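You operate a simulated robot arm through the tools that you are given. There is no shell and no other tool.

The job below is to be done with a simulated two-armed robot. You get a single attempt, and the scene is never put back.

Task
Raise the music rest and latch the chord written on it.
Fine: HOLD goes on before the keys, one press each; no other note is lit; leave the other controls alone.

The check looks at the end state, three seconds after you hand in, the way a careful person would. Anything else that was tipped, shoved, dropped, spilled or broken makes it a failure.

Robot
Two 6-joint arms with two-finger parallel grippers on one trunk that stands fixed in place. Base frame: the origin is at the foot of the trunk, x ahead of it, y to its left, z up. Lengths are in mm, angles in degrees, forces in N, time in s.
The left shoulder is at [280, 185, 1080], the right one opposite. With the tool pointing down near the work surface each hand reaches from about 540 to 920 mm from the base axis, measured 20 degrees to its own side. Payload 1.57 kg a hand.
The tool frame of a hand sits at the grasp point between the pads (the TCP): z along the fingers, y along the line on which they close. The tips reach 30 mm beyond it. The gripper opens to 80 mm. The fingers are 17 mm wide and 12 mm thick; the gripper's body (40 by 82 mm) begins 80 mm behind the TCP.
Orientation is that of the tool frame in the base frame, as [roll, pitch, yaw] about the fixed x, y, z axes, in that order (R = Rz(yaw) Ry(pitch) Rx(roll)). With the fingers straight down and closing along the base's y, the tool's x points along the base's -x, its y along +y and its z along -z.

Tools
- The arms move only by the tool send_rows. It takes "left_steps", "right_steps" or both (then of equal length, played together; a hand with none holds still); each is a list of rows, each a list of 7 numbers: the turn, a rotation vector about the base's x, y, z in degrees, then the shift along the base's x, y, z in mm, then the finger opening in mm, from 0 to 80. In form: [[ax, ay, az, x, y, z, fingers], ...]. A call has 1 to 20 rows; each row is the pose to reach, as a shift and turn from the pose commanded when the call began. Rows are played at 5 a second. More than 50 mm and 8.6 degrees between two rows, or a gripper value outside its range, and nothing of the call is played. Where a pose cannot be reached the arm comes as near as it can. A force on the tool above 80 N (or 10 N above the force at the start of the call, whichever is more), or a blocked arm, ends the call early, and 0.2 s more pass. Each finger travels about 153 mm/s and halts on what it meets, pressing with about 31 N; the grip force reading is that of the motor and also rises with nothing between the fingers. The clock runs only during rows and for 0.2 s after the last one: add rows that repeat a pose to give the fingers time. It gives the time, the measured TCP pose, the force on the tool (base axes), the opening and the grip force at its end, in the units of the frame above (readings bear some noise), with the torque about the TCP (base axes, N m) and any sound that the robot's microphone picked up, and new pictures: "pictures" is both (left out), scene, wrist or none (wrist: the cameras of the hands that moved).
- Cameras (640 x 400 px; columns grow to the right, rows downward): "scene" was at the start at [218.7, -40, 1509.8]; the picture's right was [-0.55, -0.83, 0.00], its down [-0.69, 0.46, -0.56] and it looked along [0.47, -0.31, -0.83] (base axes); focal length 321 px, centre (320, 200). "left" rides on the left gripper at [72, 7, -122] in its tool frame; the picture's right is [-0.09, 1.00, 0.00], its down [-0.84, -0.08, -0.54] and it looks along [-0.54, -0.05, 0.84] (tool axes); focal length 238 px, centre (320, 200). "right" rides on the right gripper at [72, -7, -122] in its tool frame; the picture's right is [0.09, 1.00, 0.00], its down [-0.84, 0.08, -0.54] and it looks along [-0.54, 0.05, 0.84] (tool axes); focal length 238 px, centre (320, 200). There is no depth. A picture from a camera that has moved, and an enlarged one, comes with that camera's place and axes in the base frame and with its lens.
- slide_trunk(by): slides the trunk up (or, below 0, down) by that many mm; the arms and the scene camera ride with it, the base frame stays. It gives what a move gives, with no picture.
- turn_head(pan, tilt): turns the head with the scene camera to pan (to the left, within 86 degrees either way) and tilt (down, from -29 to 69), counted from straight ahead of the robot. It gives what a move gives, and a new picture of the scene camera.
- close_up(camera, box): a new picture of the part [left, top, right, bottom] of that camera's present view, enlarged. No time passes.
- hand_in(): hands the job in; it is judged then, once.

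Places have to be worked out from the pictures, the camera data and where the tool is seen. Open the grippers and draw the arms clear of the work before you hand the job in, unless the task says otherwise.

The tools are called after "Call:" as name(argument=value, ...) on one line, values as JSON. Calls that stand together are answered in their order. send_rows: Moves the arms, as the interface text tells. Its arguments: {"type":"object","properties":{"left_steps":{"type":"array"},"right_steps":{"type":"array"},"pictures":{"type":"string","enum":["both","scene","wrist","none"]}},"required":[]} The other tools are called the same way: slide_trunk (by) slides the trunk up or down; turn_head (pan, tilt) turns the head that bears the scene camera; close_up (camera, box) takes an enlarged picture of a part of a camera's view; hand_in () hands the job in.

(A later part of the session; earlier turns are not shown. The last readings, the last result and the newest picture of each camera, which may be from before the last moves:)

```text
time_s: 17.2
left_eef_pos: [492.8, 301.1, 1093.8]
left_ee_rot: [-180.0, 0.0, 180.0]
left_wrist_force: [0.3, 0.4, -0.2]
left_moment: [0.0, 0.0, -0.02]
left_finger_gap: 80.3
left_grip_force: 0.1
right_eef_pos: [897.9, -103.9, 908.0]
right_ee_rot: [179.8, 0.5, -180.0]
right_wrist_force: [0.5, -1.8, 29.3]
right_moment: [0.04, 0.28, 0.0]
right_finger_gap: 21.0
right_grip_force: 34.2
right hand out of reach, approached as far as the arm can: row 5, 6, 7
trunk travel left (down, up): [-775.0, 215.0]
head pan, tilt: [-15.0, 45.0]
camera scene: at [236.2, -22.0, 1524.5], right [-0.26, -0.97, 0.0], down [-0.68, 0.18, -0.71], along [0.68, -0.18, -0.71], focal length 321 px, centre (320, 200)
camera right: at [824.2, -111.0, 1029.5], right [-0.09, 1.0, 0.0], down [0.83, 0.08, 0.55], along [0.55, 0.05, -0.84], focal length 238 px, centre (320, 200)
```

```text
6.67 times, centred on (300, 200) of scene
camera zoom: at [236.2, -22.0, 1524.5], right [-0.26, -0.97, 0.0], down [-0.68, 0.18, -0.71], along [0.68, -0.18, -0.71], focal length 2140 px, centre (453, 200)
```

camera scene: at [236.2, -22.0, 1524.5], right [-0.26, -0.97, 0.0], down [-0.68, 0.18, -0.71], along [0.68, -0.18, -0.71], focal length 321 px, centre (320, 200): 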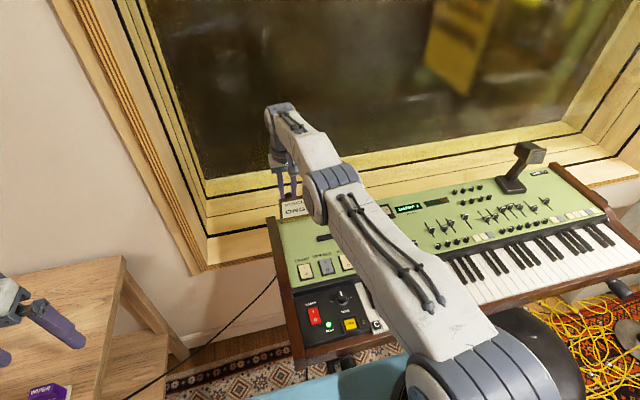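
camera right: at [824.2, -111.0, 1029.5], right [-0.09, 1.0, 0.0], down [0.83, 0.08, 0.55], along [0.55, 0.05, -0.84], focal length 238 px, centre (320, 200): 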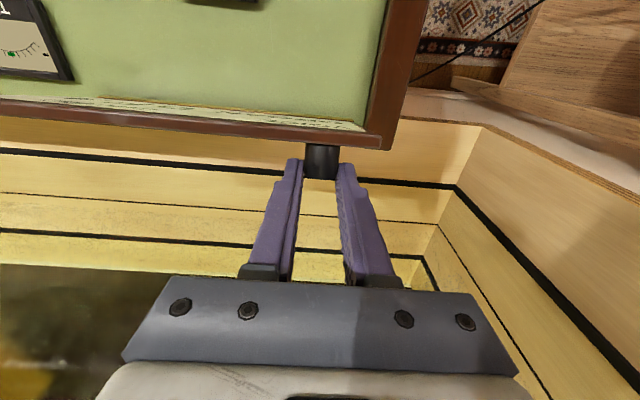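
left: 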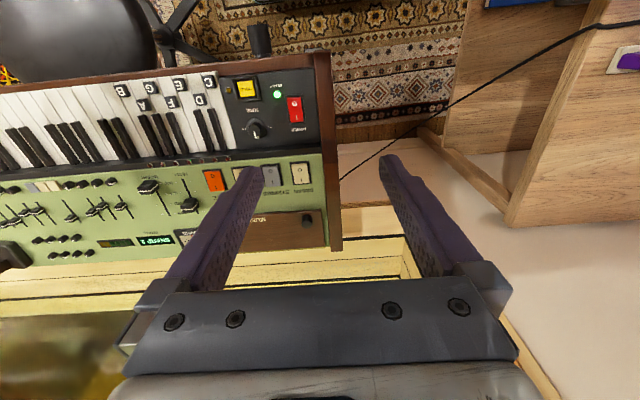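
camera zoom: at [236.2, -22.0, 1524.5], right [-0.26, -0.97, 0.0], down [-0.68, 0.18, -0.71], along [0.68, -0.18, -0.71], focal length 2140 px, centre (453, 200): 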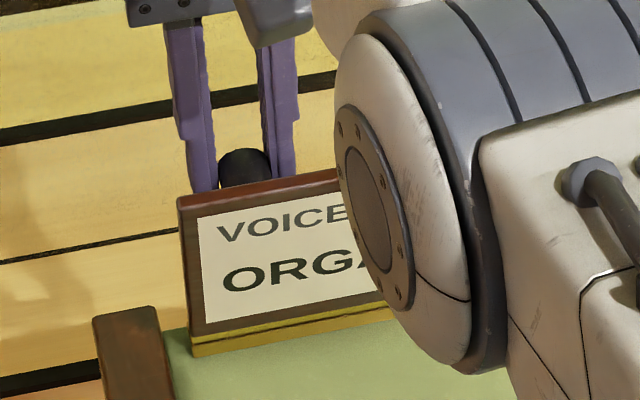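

The arm reached its limit at x≈898 with the board about 8° short of vertical. I tilt the gripper 15° so the fingers point forward, which extends the reach, while pushing the knob a little further back.

Call:
send_rows(right_steps=[[0, -4, 0, -2, 0, 0, 8], [0, -8, 0, -1, 0, -1, 8], [0, -12, 0, 0, 0, -2, 8], [0, -15, 0, 2, 0, -2.7, 8], [0, -17, 0, 4, 0, -3.5, 8], [0, -18, 0, 7, 0, -4.7, 8], [0, -18, 0, 7, 0, -4.7, 8]])

Call:
close_up(camera="right", box=[230, 90, 410, 203])

Call:
close_up(camera="scene", box=[260, 170, 340, 230])

```text
time_s: 18.8
left_eef_pos: [493.6, 302.0, 1093.1]
left_ee_rot: [180.0, 0.0, -180.0]
left_wrist_force: [-0.4, 0.0, -0.6]
left_moment: [0.02, -0.04, -0.01]
left_finger_gap: 79.9
left_grip_force: 0.0
right_eef_pos: [960.2, -95.9, 893.0]
right_ee_rot: [-180.0, 17.8, -180.0]
right_wrist_force: [-0.3, 0.4, -0.3]
right_moment: [0.0, 0.01, 0.02]
right_finger_gap: 8.3
right_grip_force: 0.1
right hand out of reach, approached as far as the arm can: row 1, 2, 3, 4, 5, 6, 7
trunk travel left (down, up): [-775.0, 215.0]
head pan, tilt: [-15.0, 45.0]
camera scene: at [237.8, -22.2, 1524.1], right [-0.26, -0.97, 0.0], down [-0.68, 0.18, -0.71], along [0.68, -0.18, -0.71], focal length 321 px, centre (320, 200)
camera right: at [853.4, -102.7, 987.1], right [-0.09, 1.0, -0.03], down [0.63, 0.08, 0.77], along [0.77, 0.05, -0.63], focal length 238 px, centre (320, 200)
```

scene: 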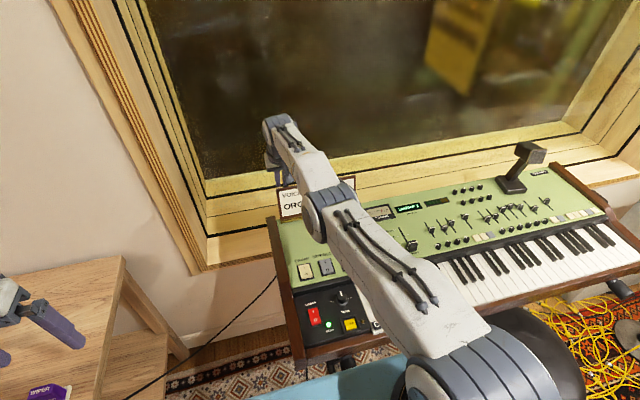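
right: 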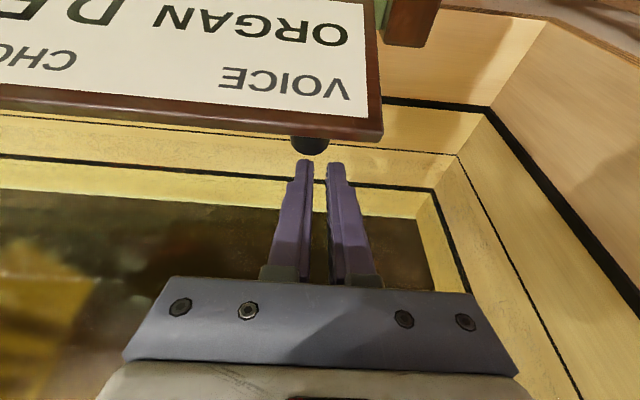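

```text
3.54 times, centred on (320, 146) of right
camera zoom: at [853.4, -102.7, 987.1], right [-0.09, 1.0, -0.03], down [0.63, 0.08, 0.77], along [0.77, 0.05, -0.63], focal length 844 px, centre (320, 389)
```

zoom: 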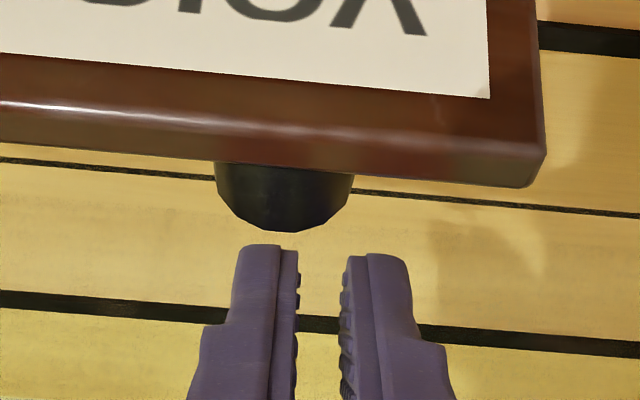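

```text
6.67 times, centred on (300, 200) of scene
camera zoom: at [237.8, -22.2, 1524.1], right [-0.26, -0.97, 0.0], down [-0.68, 0.18, -0.71], along [0.68, -0.18, -0.71], focal length 2140 px, centre (453, 200)
```

zoom: 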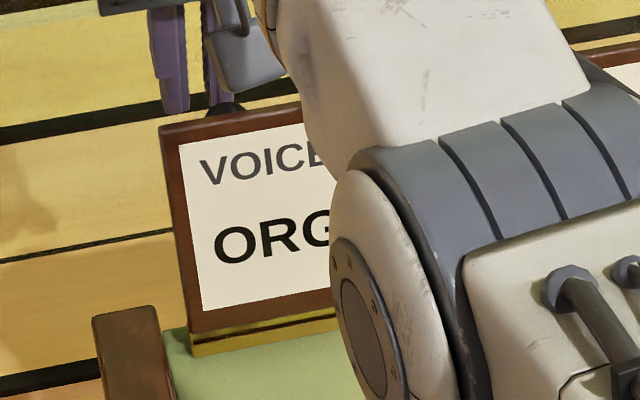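

The fingers slipped off as the reach opened up, and the board has gone past vertical and stands leaning back on its own, showing "VOICE ORGAN / CHORD D…". The hand is now free behind it at x≈960. I raise it cautiously, keeping it behind the board, to see how it answers.

Call:
send_rows(right_steps=[[0, 0, 0, 32, 0, 30, 8], [0, 0, 0, 32, 0, 30, 8]])

```text
time_s: 19.4
left_eef_pos: [493.6, 301.6, 1093.2]
left_ee_rot: [180.0, 0.0, -180.0]
left_wrist_force: [0.0, -0.6, -0.2]
left_moment: [0.01, -0.02, 0.01]
left_finger_gap: 80.0
left_grip_force: 0.0
right_eef_pos: [965.5, -97.9, 922.2]
right_ee_rot: [-179.9, 18.0, -180.0]
right_wrist_force: [-0.3, 0.1, 0.2]
right_moment: [-0.04, 0.03, 0.02]
right_finger_gap: 7.9
right_grip_force: 0.1
right hand out of reach, approached as far as the arm can: row 1, 2
trunk travel left (down, up): [-775.0, 215.0]
head pan, tilt: [-15.0, 45.0]
camera scene: at [237.8, -22.3, 1524.1], right [-0.26, -0.97, 0.0], down [-0.68, 0.18, -0.71], along [0.68, -0.18, -0.71], focal length 321 px, centre (320, 200)
camera right: at [859.3, -104.1, 1016.4], right [-0.09, 1.0, -0.03], down [0.63, 0.08, 0.77], along [0.77, 0.05, -0.63], focal length 238 px, centre (320, 200)
```

scene: 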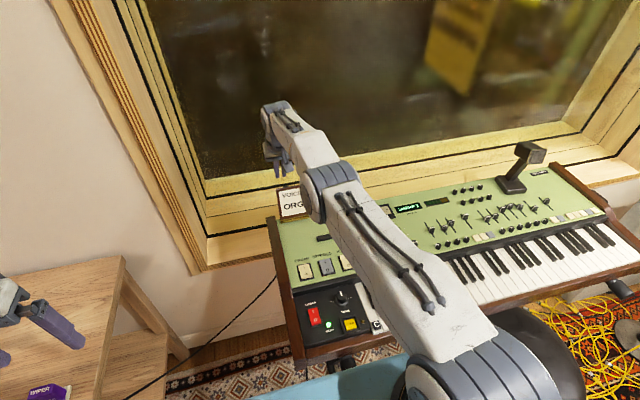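
right: 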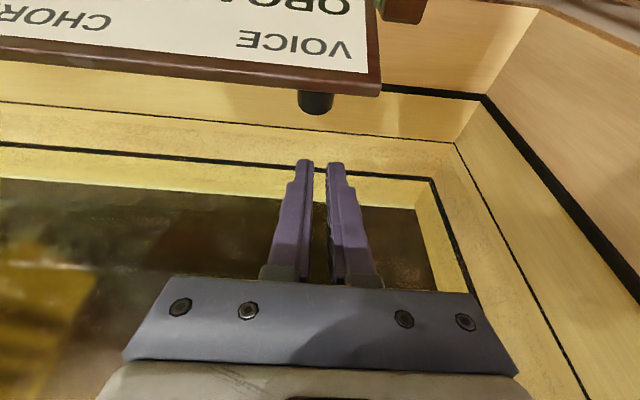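

The hand rises freely behind the standing rest. I lift it well above the rest, bring it back towards the keys, and level the gripper, which also uncovers the rest for reading.

Call:
send_rows(right_steps=[[0, 0, 0, 0, 0, 40, 8], [0, 0, 0, -10, 0, 80, 8], [0, 0, 0, -30, 0, 110, 8], [0, 0, 0, -75, 0, 120, 4], [0, 4, 0, -120, -10, 120, 0], [0, 8, 0, -165, -20, 120, 0], [0, 12, 0, -210, -35, 120, 0], [0, 16, 0, -255, -50, 120, 0], [0, 18, 0, -300, -65, 120, 0], [0, 18, 0, -345, -80, 120, 0], [0, 18, 0, -390, -95, 120, 0], [0, 18, 0, -430, -110, 120, 0], [0, 18, 0, -430, -110, 120, 0]])

Call:
close_up(camera="scene", box=[250, 170, 410, 270])

```text
time_s: 22.2
left_eef_pos: [493.9, 301.3, 1093.7]
left_ee_rot: [179.9, 0.0, 180.0]
left_wrist_force: [-0.4, -0.7, 0.2]
left_moment: [0.03, 0.0, 0.02]
left_finger_gap: 80.0
left_grip_force: 0.1
right_eef_pos: [534.5, -208.5, 1042.9]
right_ee_rot: [179.9, 0.0, -179.9]
right_wrist_force: [-0.2, 0.1, 0.0]
right_moment: [0.0, -0.02, -0.02]
right_finger_gap: 0.1
right_grip_force: 21.1
trunk travel left (down, up): [-775.0, 215.0]
head pan, tilt: [-15.0, 45.0]
camera scene: at [237.5, -22.3, 1524.2], right [-0.26, -0.97, 0.0], down [-0.68, 0.18, -0.71], along [0.68, -0.18, -0.71], focal length 321 px, centre (320, 200)
camera right: at [462.6, -215.6, 1164.2], right [-0.09, 1.0, 0.0], down [0.84, 0.08, 0.54], along [0.54, 0.05, -0.84], focal length 238 px, centre (320, 200)
```

scene: 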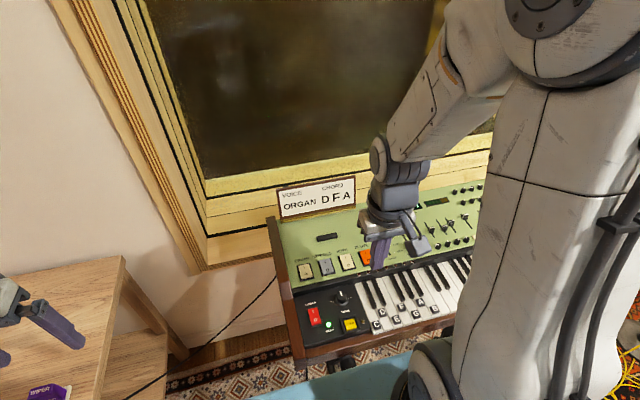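
right: 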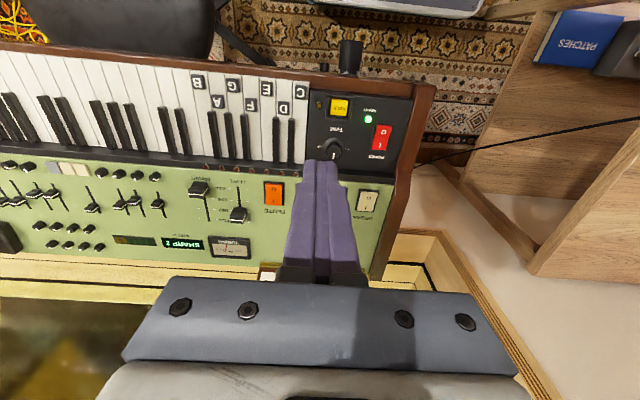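

```text
4.00 times, centred on (330, 220) of scene
camera zoom: at [237.5, -22.3, 1524.2], right [-0.26, -0.97, 0.0], down [-0.68, 0.18, -0.71], along [0.68, -0.18, -0.71], focal length 1284 px, centre (280, 120)
```

zoom: 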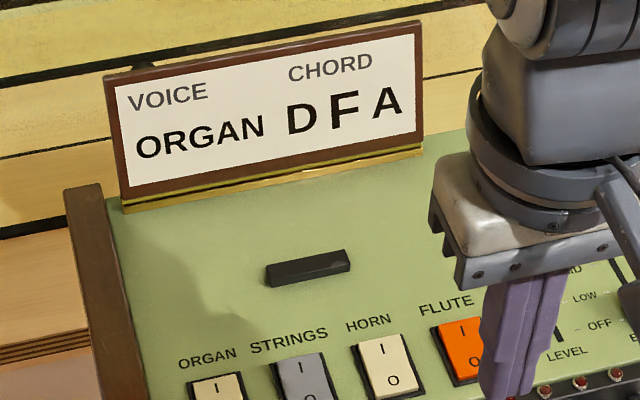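

The rest stands and reads VOICE: ORGAN, CHORD: D F A, so the keys are D, F and A; voice switches stay untouched as told. I turn the closed gripper 90° about the vertical so its narrow side (17 mm) lies across the 26 mm keys, moving over HOLD at height.

Call:
send_rows(right_steps=[[0, 0, 8.2, 1, 3, 0, 0], [0, 0, 16.4, 2, 6, 0, 0], [0, 0, 24.6, 3, 9, 0, 0], [0, 0, 32.8, 4, 12, 0, 0], [0, 0, 41, 5, 15, 0, 0], [0, 0, 49.2, 6, 18, 0, 0], [0, 0, 57.4, 7, 21, -30, 0], [0, 0, 65.6, 8, 24, -60, 0], [0, 0, 73.8, 8, 26, -90, 0], [0, 0, 82, 8, 28, -120, 0], [0, 0, 90, 8, 28, -150, 0], [0, 0, 90, 8, 28, -150, 0]])

Call:
close_up(camera="scene", box=[290, 260, 450, 360])

```text
time_s: 24.8
left_eef_pos: [493.2, 301.2, 1093.6]
left_ee_rot: [-180.0, 0.0, 180.0]
left_wrist_force: [0.5, 0.9, 0.0]
left_moment: [-0.03, 0.02, 0.05]
left_finger_gap: 80.5
left_grip_force: 0.0
right_eef_pos: [543.3, -181.2, 892.3]
right_ee_rot: [-180.0, 0.0, -89.9]
right_wrist_force: [-0.8, -0.2, 0.8]
right_moment: [0.04, 0.04, 0.02]
right_finger_gap: 0.1
right_grip_force: 21.2
trunk travel left (down, up): [-775.0, 215.0]
head pan, tilt: [-15.0, 45.0]
camera scene: at [238.0, -22.3, 1524.1], right [-0.26, -0.97, 0.0], down [-0.68, 0.18, -0.71], along [0.68, -0.18, -0.71], focal length 321 px, centre (320, 200)
camera right: at [549.8, -253.0, 1013.3], right [-1.0, -0.09, 0.0], down [-0.08, 0.84, 0.54], along [-0.05, 0.54, -0.84], focal length 238 px, centre (320, 200)
```

scene: 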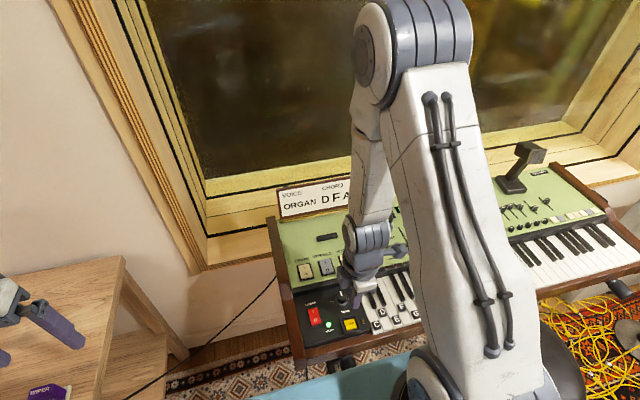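
right: 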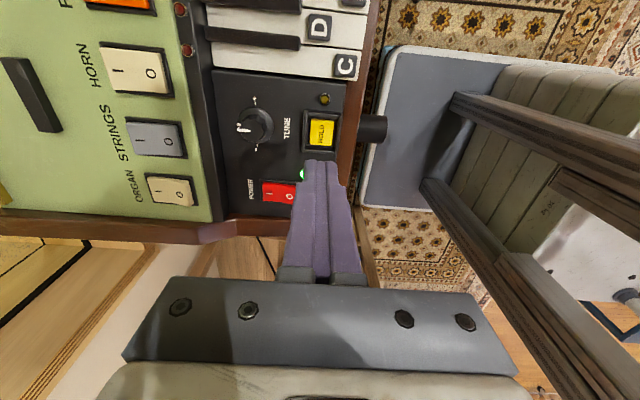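

```text
4.00 times, centred on (370, 310) of scene
camera zoom: at [238.0, -22.3, 1524.1], right [-0.26, -0.97, 0.0], down [-0.68, 0.18, -0.71], along [0.68, -0.18, -0.71], focal length 1284 px, centre (120, -240)
```

zoom: 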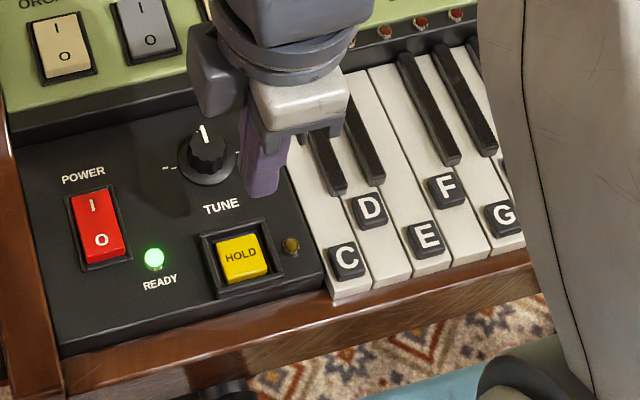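

HOLD reads about (542,-179.5,766) from both cameras. I enlarge the wrist view to check the button's height relative to its frame.

Call:
close_up(camera="right", box=[270, 60, 400, 200])

Call:
close_up(camera="scene", box=[320, 295, 400, 345])

```text
2.86 times, centred on (335, 130) of right
camera zoom: at [549.8, -253.0, 1013.3], right [-1.0, -0.09, 0.0], down [-0.08, 0.84, 0.54], along [-0.05, 0.54, -0.84], focal length 681 px, centre (277, 400)
```

zoom: 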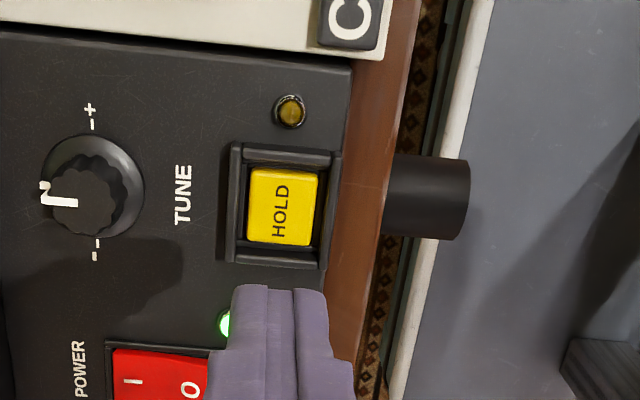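

```text
8.00 times, centred on (360, 320) of scene
camera zoom: at [238.0, -22.3, 1524.1], right [-0.26, -0.97, 0.0], down [-0.68, 0.18, -0.71], along [0.68, -0.18, -0.71], focal length 2568 px, centre (0, -760)
```

zoom: 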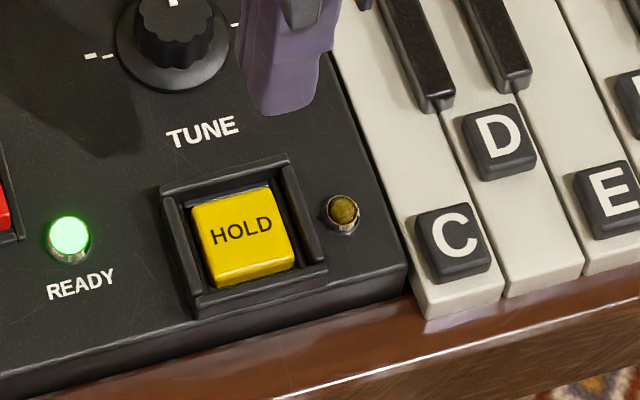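

The button is about 26 mm square within a low collar, so the 24×17 mm closed tips fit. I lower to about 10 mm above it, shifted 1.5 mm to centre, and check.

Call:
send_rows(right_steps=[[0, 0, 0, -1.5, 1.5, -40, 0], [0, 0, 0, -1.5, 1.5, -70, 0], [0, 0, 0, -1.5, 1.5, -83, 0], [0, 0, 0, -1.5, 1.5, -83, 0]])

Call:
close_up(camera="right", box=[270, 90, 400, 230])

Call:
close_up(camera="scene", box=[320, 295, 400, 345])

```text
time_s: 25.8
left_eef_pos: [492.7, 301.9, 1092.6]
left_ee_rot: [180.0, 0.0, -179.9]
left_wrist_force: [-0.4, 0.0, 0.1]
left_moment: [0.01, 0.02, -0.01]
left_finger_gap: 80.1
left_grip_force: 0.1
right_eef_pos: [541.8, -178.9, 809.5]
right_ee_rot: [-180.0, 0.0, -90.0]
right_wrist_force: [-0.4, 0.3, 0.5]
right_moment: [-0.01, 0.0, 0.01]
right_finger_gap: 0.0
right_grip_force: 21.3
trunk travel left (down, up): [-775.0, 215.0]
head pan, tilt: [-15.0, 45.0]
camera scene: at [237.8, -22.2, 1524.1], right [-0.26, -0.97, 0.0], down [-0.68, 0.18, -0.71], along [0.68, -0.18, -0.71], focal length 321 px, centre (320, 200)
camera right: at [547.5, -251.1, 930.9], right [-1.0, -0.09, 0.0], down [-0.08, 0.84, 0.54], along [-0.05, 0.54, -0.84], focal length 238 px, centre (320, 200)
```

scene: 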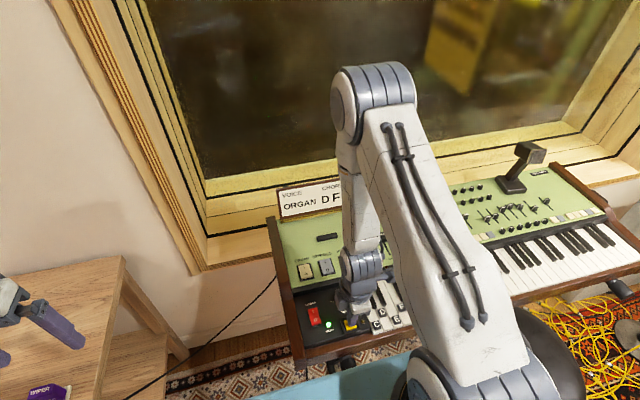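
right: 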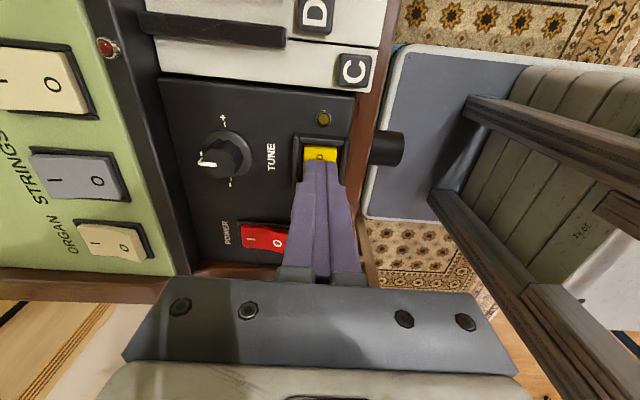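

```text
2.86 times, centred on (335, 160) of right
camera zoom: at [547.5, -251.1, 930.9], right [-1.0, -0.09, 0.0], down [-0.08, 0.84, 0.54], along [-0.05, 0.54, -0.84], focal length 681 px, centre (277, 314)
```

zoom: 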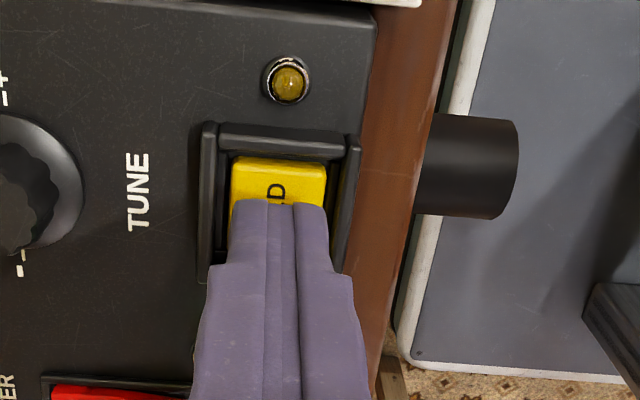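

```text
8.00 times, centred on (360, 320) of scene
camera zoom: at [237.8, -22.2, 1524.1], right [-0.26, -0.97, 0.0], down [-0.68, 0.18, -0.71], along [0.68, -0.18, -0.71], focal length 2568 px, centre (0, -760)
```

zoom: 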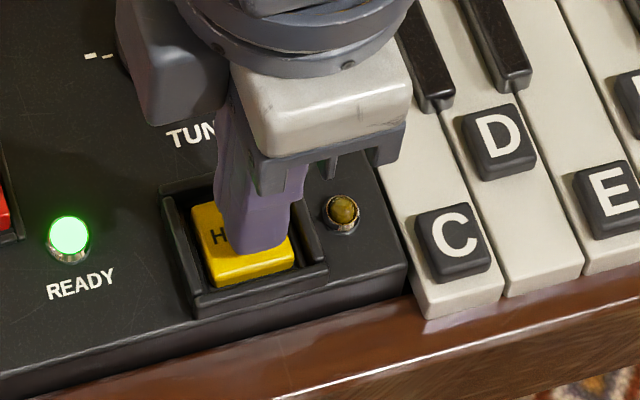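

The tips are centred over HOLD with the gap visible. I lower in small steps to find the contact, stopping at the first sign of force.

Call:
send_rows(right_steps=[[0, 0, 0, 0, 0, -4, 0], [0, 0, 0, 0, 0, -8, 0], [0, 0, 0, 0, 0, -10, 0], [0, 0, 0, 0, 0, -12, 0]], pictures="none")

Call:
close_up(camera="scene", box=[320, 295, 400, 345])

Call:
close_up(camera="right", box=[270, 90, 400, 230])

```text
time_s: 26.8
left_eef_pos: [494.0, 302.3, 1093.8]
left_ee_rot: [-179.9, 0.1, -180.0]
left_wrist_force: [0.3, 0.1, -0.6]
left_moment: [0.01, -0.04, -0.03]
left_finger_gap: 79.9
left_grip_force: 0.1
right_eef_pos: [541.0, -178.2, 797.9]
right_ee_rot: [179.9, 0.0, -89.9]
right_wrist_force: [-0.3, -1.4, 1.6]
right_moment: [-0.06, -0.01, 0.03]
right_finger_gap: 0.0
right_grip_force: 21.2
trunk travel left (down, up): [-775.0, 215.0]
head pan, tilt: [-15.0, 45.0]
heard: click
```

```text
8.00 times, centred on (360, 320) of scene
camera zoom: at [237.7, -22.3, 1524.2], right [-0.26, -0.97, 0.0], down [-0.68, 0.18, -0.71], along [0.68, -0.18, -0.71], focal length 2568 px, centre (0, -760)
```

zoom: 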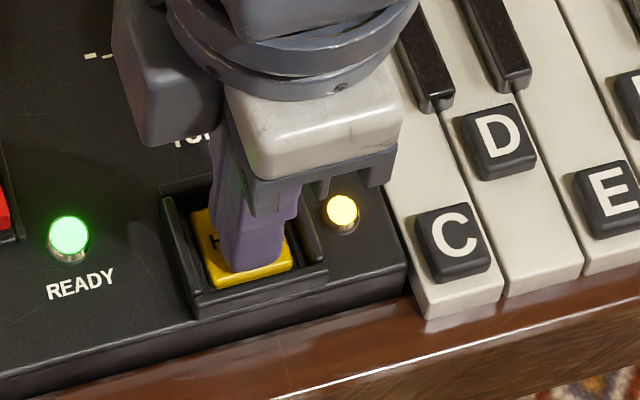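

```text
2.86 times, centred on (335, 160) of right
camera zoom: at [547.4, -250.3, 919.5], right [-1.0, -0.09, 0.0], down [-0.08, 0.84, 0.54], along [-0.05, 0.54, -0.84], focal length 681 px, centre (277, 314)
```

zoom: 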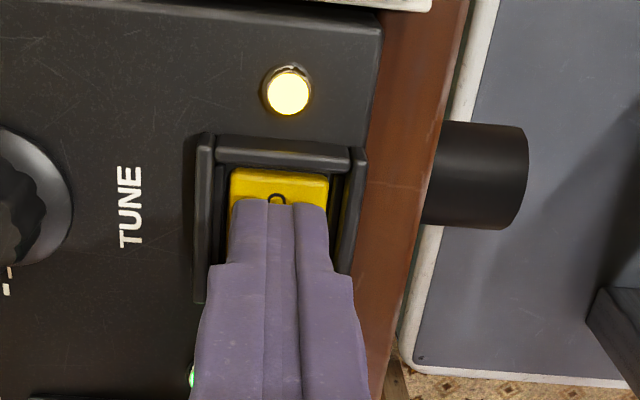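

One click was heard and the HOLD lamp is lit. I lift straight off by 60 mm and confirm it stays lit.

Call:
send_rows(right_steps=[[0, 0, 0, 0, 0, 20, 0], [0, 0, 0, 0, 0, 60, 0], [0, 0, 0, 0, 0, 60, 0]], pictures="none")

Call:
close_up(camera="scene", box=[310, 255, 470, 355])

```text
time_s: 27.6
left_eef_pos: [494.5, 301.5, 1092.9]
left_ee_rot: [180.0, -0.1, 180.0]
left_wrist_force: [0.7, 0.5, -1.1]
left_moment: [-0.04, 0.0, -0.01]
left_finger_gap: 79.9
left_grip_force: 0.1
right_eef_pos: [542.4, -181.0, 858.5]
right_ee_rot: [-180.0, 0.0, -90.0]
right_wrist_force: [0.0, -0.5, 0.2]
right_moment: [-0.02, -0.01, 0.02]
right_finger_gap: 0.0
right_grip_force: 21.5
trunk travel left (down, up): [-775.0, 215.0]
head pan, tilt: [-15.0, 45.0]
```

```text
4.00 times, centred on (390, 305) of scene
camera zoom: at [237.4, -22.2, 1524.2], right [-0.26, -0.97, 0.0], down [-0.68, 0.18, -0.71], along [0.68, -0.18, -0.71], focal length 1284 px, centre (40, -220)
```

zoom: 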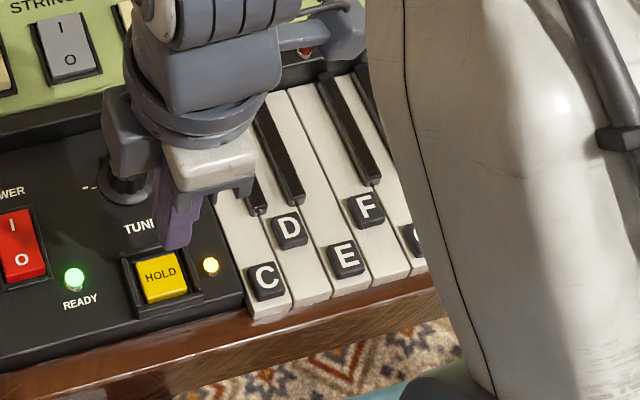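

HOLD stays lit after release. I move over D, about (545,-265.5), and lower to about 12 mm above the key to check the alignment.

Call:
send_rows(right_steps=[[0, 0, 0, 1.5, -43, 0, 0], [0, 0, 0, 3, -86, 0, 0], [0, 0, 0, 3, -86, -25, 0], [0, 0, 0, 3, -86, -47, 0], [0, 0, 0, 3, -86, -47, 0]])

Call:
close_up(camera="right", box=[250, 70, 410, 230])

Call:
close_up(camera="scene", box=[340, 275, 440, 338])

```text
time_s: 28.8
left_eef_pos: [493.1, 301.6, 1093.4]
left_ee_rot: [179.9, 0.0, -180.0]
left_wrist_force: [-0.4, -0.1, -0.1]
left_moment: [0.03, 0.04, 0.03]
left_finger_gap: 79.9
left_grip_force: 0.0
right_eef_pos: [544.8, -264.0, 811.1]
right_ee_rot: [-180.0, -0.1, -90.0]
right_wrist_force: [0.3, -0.4, 0.1]
right_moment: [0.0, 0.01, 0.01]
right_finger_gap: 0.0
right_grip_force: 21.5
trunk travel left (down, up): [-775.0, 215.0]
head pan, tilt: [-15.0, 45.0]
camera scene: at [237.9, -22.3, 1524.1], right [-0.26, -0.97, 0.0], down [-0.68, 0.18, -0.71], along [0.68, -0.18, -0.71], focal length 321 px, centre (320, 200)
camera right: at [550.8, -336.8, 933.7], right [-1.0, -0.09, 0.0], down [-0.08, 0.84, 0.54], along [-0.05, 0.54, -0.84], focal length 238 px, centre (320, 200)
```

scene: 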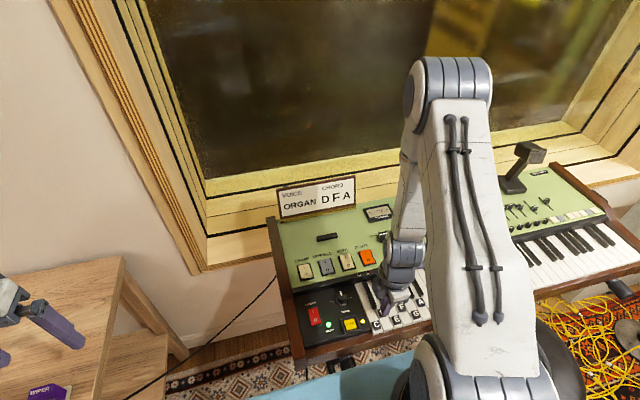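
right: 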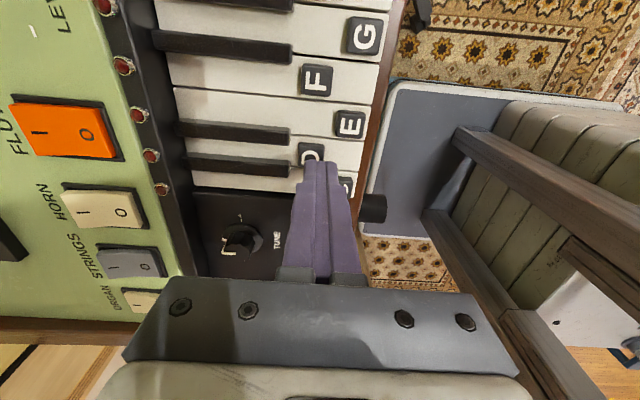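

```text
2.50 times, centred on (330, 150) of right
camera zoom: at [550.8, -336.8, 933.7], right [-1.0, -0.09, 0.0], down [-0.08, 0.84, 0.54], along [-0.05, 0.54, -0.84], focal length 596 px, centre (295, 325)
```

zoom: 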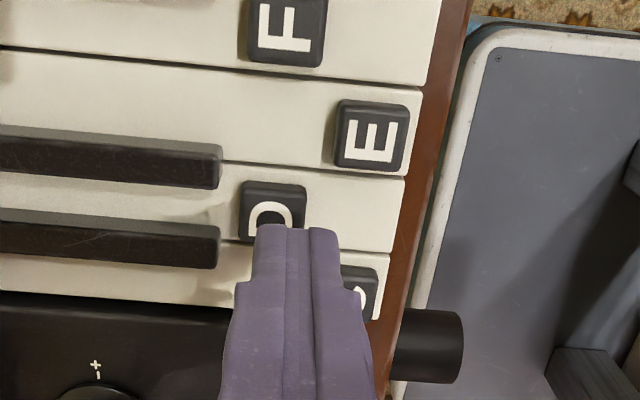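

```text
6.35 times, centred on (390, 306) of scene
camera zoom: at [237.9, -22.3, 1524.1], right [-0.26, -0.97, 0.0], down [-0.68, 0.18, -0.71], along [0.68, -0.18, -0.71], focal length 2038 px, centre (-124, -476)
```

zoom: 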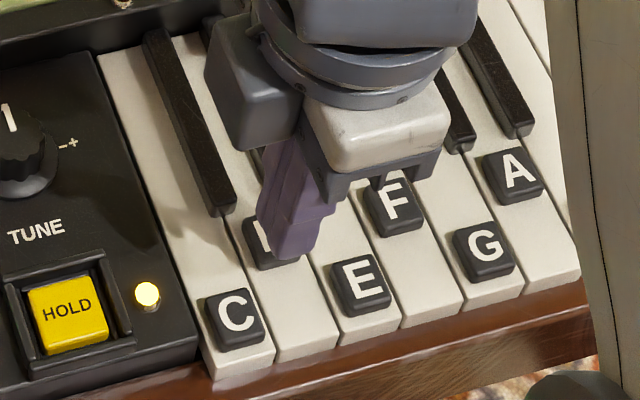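

Comparing both cameras, the key chips are a little lower than I assumed (top ≈761) and D's centre is near y≈-267.7, so the tip sits about 3 mm too far left. I shift 2.8 mm and lower a further 14 mm, still above contact.

Call:
send_rows(right_steps=[[0, 0, 0, 0, -2.8, 0, 0], [0, 0, 0, 0, -2.8, -8, 0], [0, 0, 0, 0, -2.8, -14, 0], [0, 0, 0, 0, -2.8, -14, 0]], pictures="none")

Call:
close_up(camera="right", box=[250, 70, 410, 230])

Call:
close_up(camera="scene", box=[340, 275, 440, 338])

```text
time_s: 29.8
left_eef_pos: [493.9, 302.4, 1094.4]
left_ee_rot: [180.0, 0.0, 180.0]
left_wrist_force: [-1.2, -0.3, -0.3]
left_moment: [0.04, 0.0, 0.02]
left_finger_gap: 80.0
left_grip_force: 0.0
right_eef_pos: [544.3, -267.0, 796.4]
right_ee_rot: [-180.0, 0.0, -90.0]
right_wrist_force: [0.0, 0.4, -0.2]
right_moment: [0.02, 0.04, -0.04]
right_finger_gap: 0.0
right_grip_force: 21.2
trunk travel left (down, up): [-775.0, 215.0]
head pan, tilt: [-15.0, 45.0]
```

```text
2.50 times, centred on (330, 150) of right
camera zoom: at [550.6, -339.2, 918.9], right [-1.0, -0.09, 0.0], down [-0.08, 0.84, 0.54], along [-0.05, 0.54, -0.84], focal length 596 px, centre (295, 325)
```

zoom: 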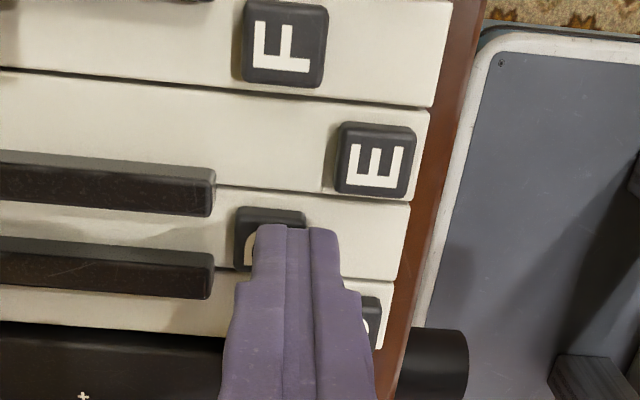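

```text
6.35 times, centred on (390, 306) of scene
camera zoom: at [237.8, -22.3, 1524.1], right [-0.26, -0.97, 0.0], down [-0.68, 0.18, -0.71], along [0.68, -0.18, -0.71], focal length 2038 px, centre (-124, -476)
```

zoom: 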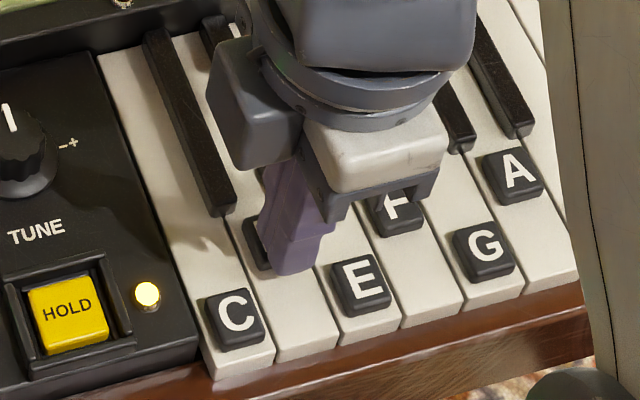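

By both views the tip is now within about 1 mm of D's centre line. I lower in small steps looking for contact.

Call:
send_rows(right_steps=[[0, 0, 0, 0, -0.7, -3, 0], [0, 0, 0, 0, -0.7, -6, 0], [0, 0, 0, 0, -0.7, -8, 0], [0, 0, 0, 0, -0.7, -10, 0]], pictures="none")

Call:
close_up(camera="right", box=[90, 30, 410, 230])

Call:
close_up(camera="scene", box=[340, 255, 440, 338])

```text
time_s: 30.8
left_eef_pos: [494.2, 301.5, 1093.4]
left_ee_rot: [180.0, 0.0, -180.0]
left_wrist_force: [-0.6, 0.1, -0.2]
left_moment: [0.02, -0.02, 0.02]
left_finger_gap: 80.0
left_grip_force: 0.1
right_eef_pos: [544.3, -267.8, 786.0]
right_ee_rot: [180.0, -0.1, -89.9]
right_wrist_force: [-0.6, 0.3, 1.2]
right_moment: [-0.01, 0.04, 0.01]
right_finger_gap: 0.0
right_grip_force: 21.2
trunk travel left (down, up): [-775.0, 215.0]
head pan, tilt: [-15.0, 45.0]
heard: click
```

```text
2.00 times, centred on (250, 130) of right
camera zoom: at [550.9, -339.9, 908.5], right [-1.0, -0.09, 0.0], down [-0.08, 0.84, 0.54], along [-0.05, 0.54, -0.84], focal length 477 px, centre (460, 340)
```

zoom: 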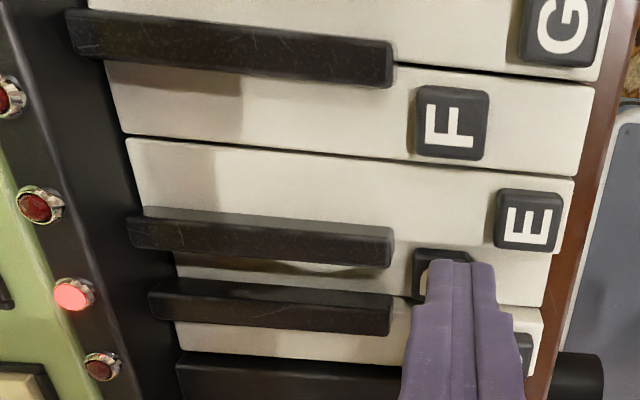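

```text
4.82 times, centred on (390, 296) of scene
camera zoom: at [237.7, -22.2, 1524.1], right [-0.26, -0.97, 0.0], down [-0.68, 0.18, -0.71], along [0.68, -0.18, -0.71], focal length 1547 px, centre (-17, -265)
```

zoom: 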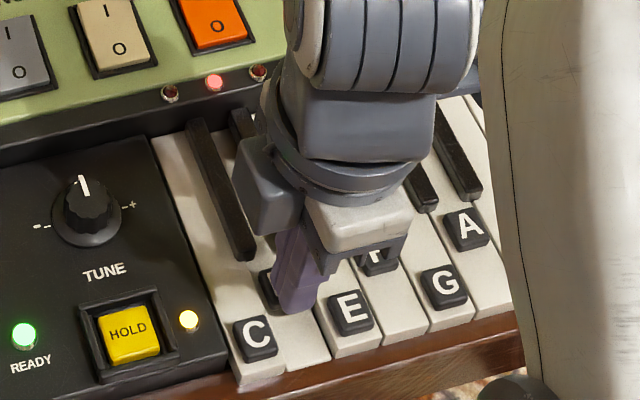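

One click, and the second lamp (D) is lit. I lift off 40 mm and verify it stays lit.

Call:
send_rows(right_steps=[[0, 0, 0, 0, 0, 12, 0], [0, 0, 0, 0, 0, 40, 0], [0, 0, 0, 0, 0, 40, 0]], pictures="none")

Call:
close_up(camera="right", box=[90, 30, 410, 230])

Call:
close_up(camera="scene", box=[340, 255, 440, 338])

```text
time_s: 31.6
left_eef_pos: [493.9, 302.2, 1093.6]
left_ee_rot: [180.0, 0.1, -179.9]
left_wrist_force: [-0.3, -0.8, 0.6]
left_moment: [0.02, -0.03, -0.04]
left_finger_gap: 79.8
left_grip_force: 0.0
right_eef_pos: [545.5, -268.9, 826.3]
right_ee_rot: [180.0, 0.0, -90.0]
right_wrist_force: [-0.1, -0.7, -0.5]
right_moment: [0.0, 0.02, 0.01]
right_finger_gap: 0.0
right_grip_force: 21.5
trunk travel left (down, up): [-775.0, 215.0]
head pan, tilt: [-15.0, 45.0]
```

```text
2.00 times, centred on (250, 130) of right
camera zoom: at [551.4, -340.5, 949.5], right [-1.0, -0.09, 0.0], down [-0.08, 0.84, 0.54], along [-0.05, 0.54, -0.84], focal length 477 px, centre (460, 340)
```

zoom: 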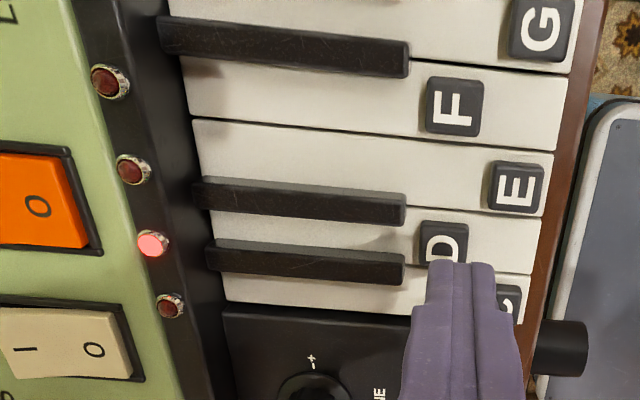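

```text
4.82 times, centred on (390, 296) of scene
camera zoom: at [237.6, -22.2, 1524.2], right [-0.26, -0.97, 0.0], down [-0.68, 0.18, -0.71], along [0.68, -0.18, -0.71], focal length 1547 px, centre (-17, -265)
```

zoom: 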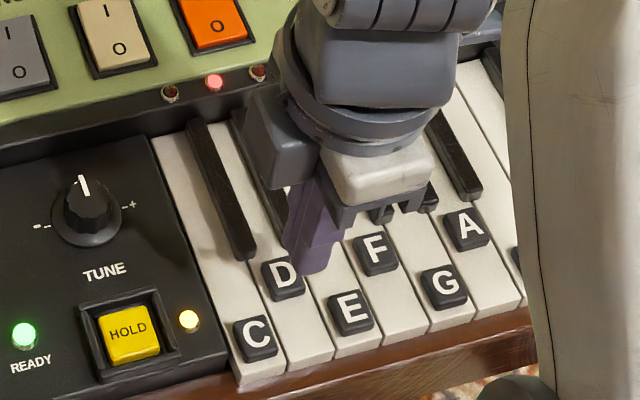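

D stays lit after release. I move 53 mm right over F and lower to the same pre-press height.

Call:
send_rows(right_steps=[[0, 0, 0, 0, -27, 0, 0], [0, 0, 0, 0, -53, 0, 0], [0, 0, 0, 0, -53, -15, 0], [0, 0, 0, 0, -53, -28, 0], [0, 0, 0, 0, -53, -28, 0]], pictures="none")

Call:
close_up(camera="right", box=[90, 30, 410, 230])

Call:
close_up(camera="scene", box=[360, 255, 460, 338])

```text
time_s: 32.8
left_eef_pos: [493.3, 302.1, 1094.1]
left_ee_rot: [-180.0, 0.0, -180.0]
left_wrist_force: [-0.2, -0.1, -0.4]
left_moment: [0.01, -0.02, 0.01]
left_finger_gap: 80.1
left_grip_force: 0.2
right_eef_pos: [545.2, -320.2, 797.8]
right_ee_rot: [180.0, 0.0, -90.0]
right_wrist_force: [0.1, -0.2, -0.6]
right_moment: [-0.01, -0.01, 0.05]
right_finger_gap: 0.0
right_grip_force: 21.2
trunk travel left (down, up): [-775.0, 215.0]
head pan, tilt: [-15.0, 45.0]
```

```text
2.00 times, centred on (250, 130) of right
camera zoom: at [550.6, -392.6, 919.7], right [-1.0, -0.09, 0.0], down [-0.08, 0.84, 0.54], along [-0.05, 0.54, -0.84], focal length 477 px, centre (460, 340)
```

zoom: 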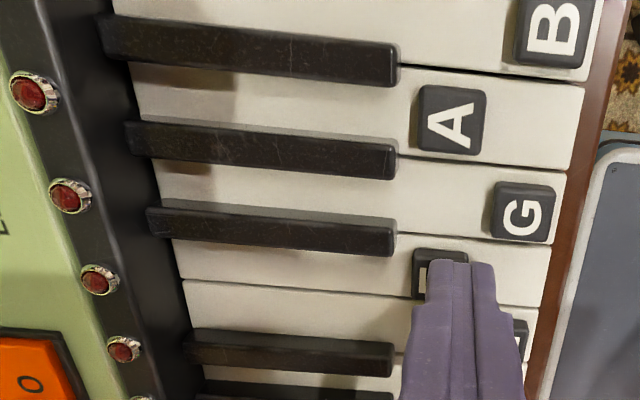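

```text
4.82 times, centred on (410, 296) of scene
camera zoom: at [237.9, -22.3, 1524.1], right [-0.26, -0.97, 0.0], down [-0.68, 0.18, -0.71], along [0.68, -0.18, -0.71], focal length 1547 px, centre (-114, -265)
```

zoom: 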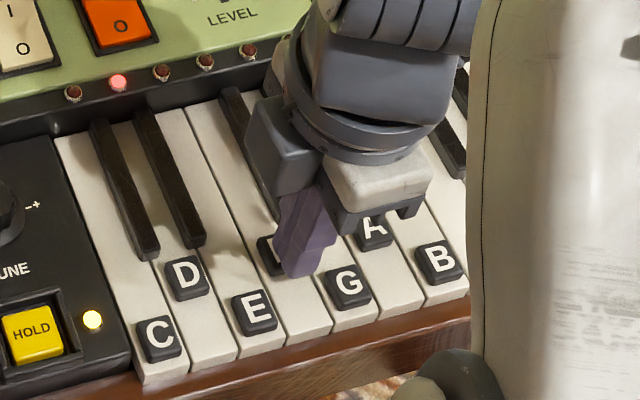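

The tip is centred over F just as it was for D. I press by the same small steps.

Call:
send_rows(right_steps=[[0, 0, 0, 0, 0.5, -4, 0], [0, 0, 0, 0, 0.5, -7, 0], [0, 0, 0, 0, 0.5, -9.5, 0], [0, 0, 0, 0, 0.5, -11.7, 0]], pictures="none")

Call:
close_up(camera="scene", box=[360, 255, 460, 338])

Call:
close_up(camera="right", box=[90, 30, 410, 230])

```text
time_s: 33.8
left_eef_pos: [492.3, 302.6, 1093.4]
left_ee_rot: [180.0, 0.0, 180.0]
left_wrist_force: [-0.9, -0.6, 0.6]
left_moment: [-0.01, -0.02, 0.01]
left_finger_gap: 80.0
left_grip_force: 0.0
right_eef_pos: [545.1, -321.1, 787.9]
right_ee_rot: [-180.0, 0.0, -90.1]
right_wrist_force: [-1.4, 1.8, 1.9]
right_moment: [0.01, 0.04, -0.03]
right_finger_gap: 0.0
right_grip_force: 21.4
trunk travel left (down, up): [-775.0, 215.0]
head pan, tilt: [-15.0, 45.0]
heard: click
```

```text
4.82 times, centred on (410, 296) of scene
camera zoom: at [237.7, -22.2, 1524.1], right [-0.26, -0.97, 0.0], down [-0.68, 0.18, -0.71], along [0.68, -0.18, -0.71], focal length 1547 px, centre (-114, -265)
```

zoom: 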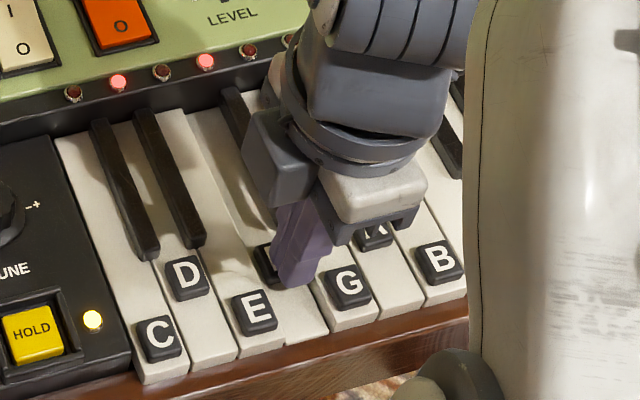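

```text
2.00 times, centred on (250, 130) of right
camera zoom: at [550.8, -392.9, 909.1], right [-1.0, -0.09, 0.0], down [-0.08, 0.84, 0.54], along [-0.05, 0.54, -0.84], focal length 477 px, centre (460, 340)
```

zoom: 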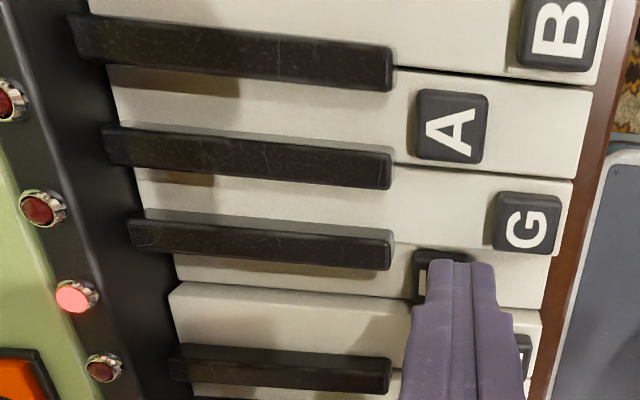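

One click again, and lamps D and F (2nd and 4th) are lit. I lift, shift 53 mm right over A and lower to the pre-press height.

Call:
send_rows(right_steps=[[0, 0, 0, 0, 0, 12, 0], [0, 0, 0, 0, 0, 40, 0], [0, 0, 0, 0, -27, 40, 0], [0, 0, 0, 0, -53.3, 40, 0], [0, 0, 0, 0, -53.3, 25, 0], [0, 0, 0, 0, -53.3, 12, 0], [0, 0, 0, 0, -53.3, 12, 0]], pictures="none")

Call:
close_up(camera="scene", box=[360, 255, 460, 338])

Call:
close_up(camera="right", box=[90, 30, 410, 230])

```text
time_s: 35.4
left_eef_pos: [493.3, 301.1, 1092.4]
left_ee_rot: [180.0, 0.0, -180.0]
left_wrist_force: [0.0, -0.2, -0.1]
left_moment: [0.01, 0.02, -0.02]
left_finger_gap: 80.1
left_grip_force: 0.0
right_eef_pos: [545.7, -372.8, 798.6]
right_ee_rot: [179.9, -0.1, -89.9]
right_wrist_force: [0.8, -0.8, -0.2]
right_moment: [-0.02, -0.05, 0.0]
right_finger_gap: 0.0
right_grip_force: 21.5
trunk travel left (down, up): [-775.0, 215.0]
head pan, tilt: [-15.0, 45.0]
```

```text
4.82 times, centred on (410, 296) of scene
camera zoom: at [237.8, -22.4, 1524.1], right [-0.26, -0.97, 0.0], down [-0.68, 0.18, -0.71], along [0.68, -0.18, -0.71], focal length 1547 px, centre (-114, -265)
```

zoom: 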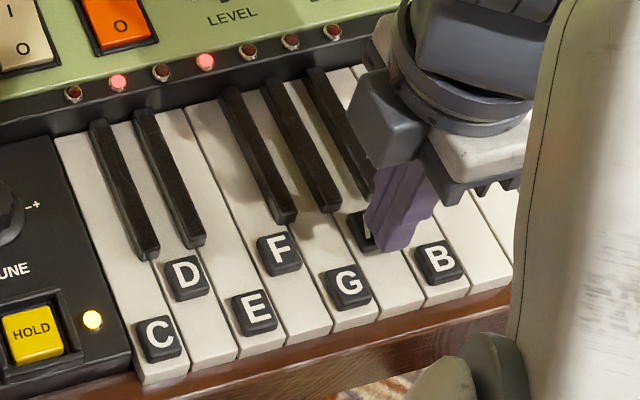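

```text
2.00 times, centred on (250, 130) of right
camera zoom: at [550.9, -444.9, 920.2], right [-1.0, -0.09, 0.0], down [-0.08, 0.84, 0.54], along [-0.05, 0.54, -0.84], focal length 477 px, centre (460, 340)
```

zoom: 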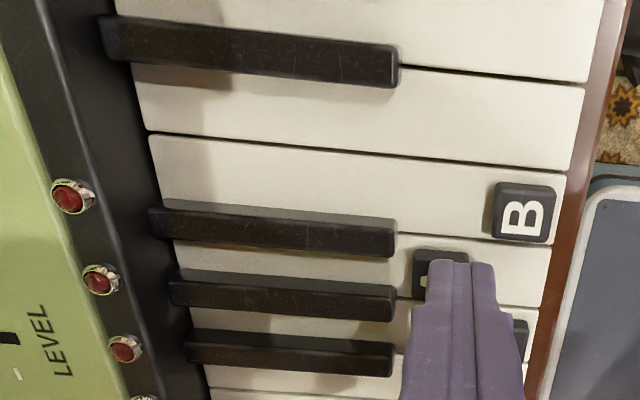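

D and F remain lit and the tip is centred over A. I press A with the same steps.

Call:
send_rows(right_steps=[[0, 0, 0, 0, 0, -4, 0], [0, 0, 0, 0, 0, -7.5, 0], [0, 0, 0, 0, 0, -10, 0], [0, 0, 0, 0, 0, -12.2, 0]], pictures="none")

Call:
close_up(camera="scene", box=[360, 255, 460, 338])

```text
time_s: 36.4
left_eef_pos: [493.9, 301.7, 1093.3]
left_ee_rot: [179.9, 0.0, -180.0]
left_wrist_force: [0.7, 0.7, -0.3]
left_moment: [0.02, 0.0, -0.02]
left_finger_gap: 80.3
left_grip_force: 0.1
right_eef_pos: [542.9, -373.0, 785.7]
right_ee_rot: [180.0, 0.0, -90.0]
right_wrist_force: [0.1, 0.2, 1.0]
right_moment: [-0.03, -0.02, 0.03]
right_finger_gap: 0.2
right_grip_force: 21.0
trunk travel left (down, up): [-775.0, 215.0]
head pan, tilt: [-15.0, 45.0]
heard: click
```

```text
4.82 times, centred on (410, 296) of scene
camera zoom: at [237.7, -22.3, 1524.1], right [-0.26, -0.97, 0.0], down [-0.68, 0.18, -0.71], along [0.68, -0.18, -0.71], focal length 1547 px, centre (-114, -265)
```

zoom: 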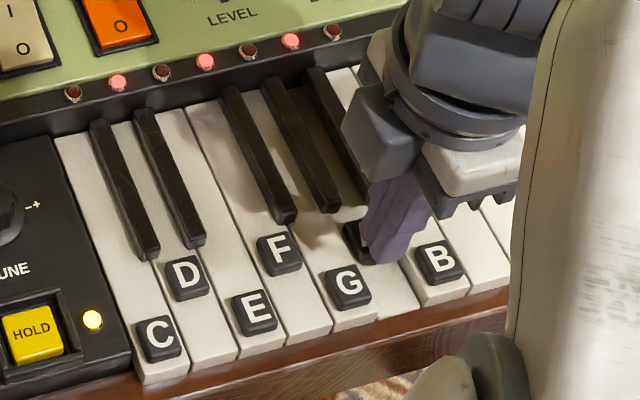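

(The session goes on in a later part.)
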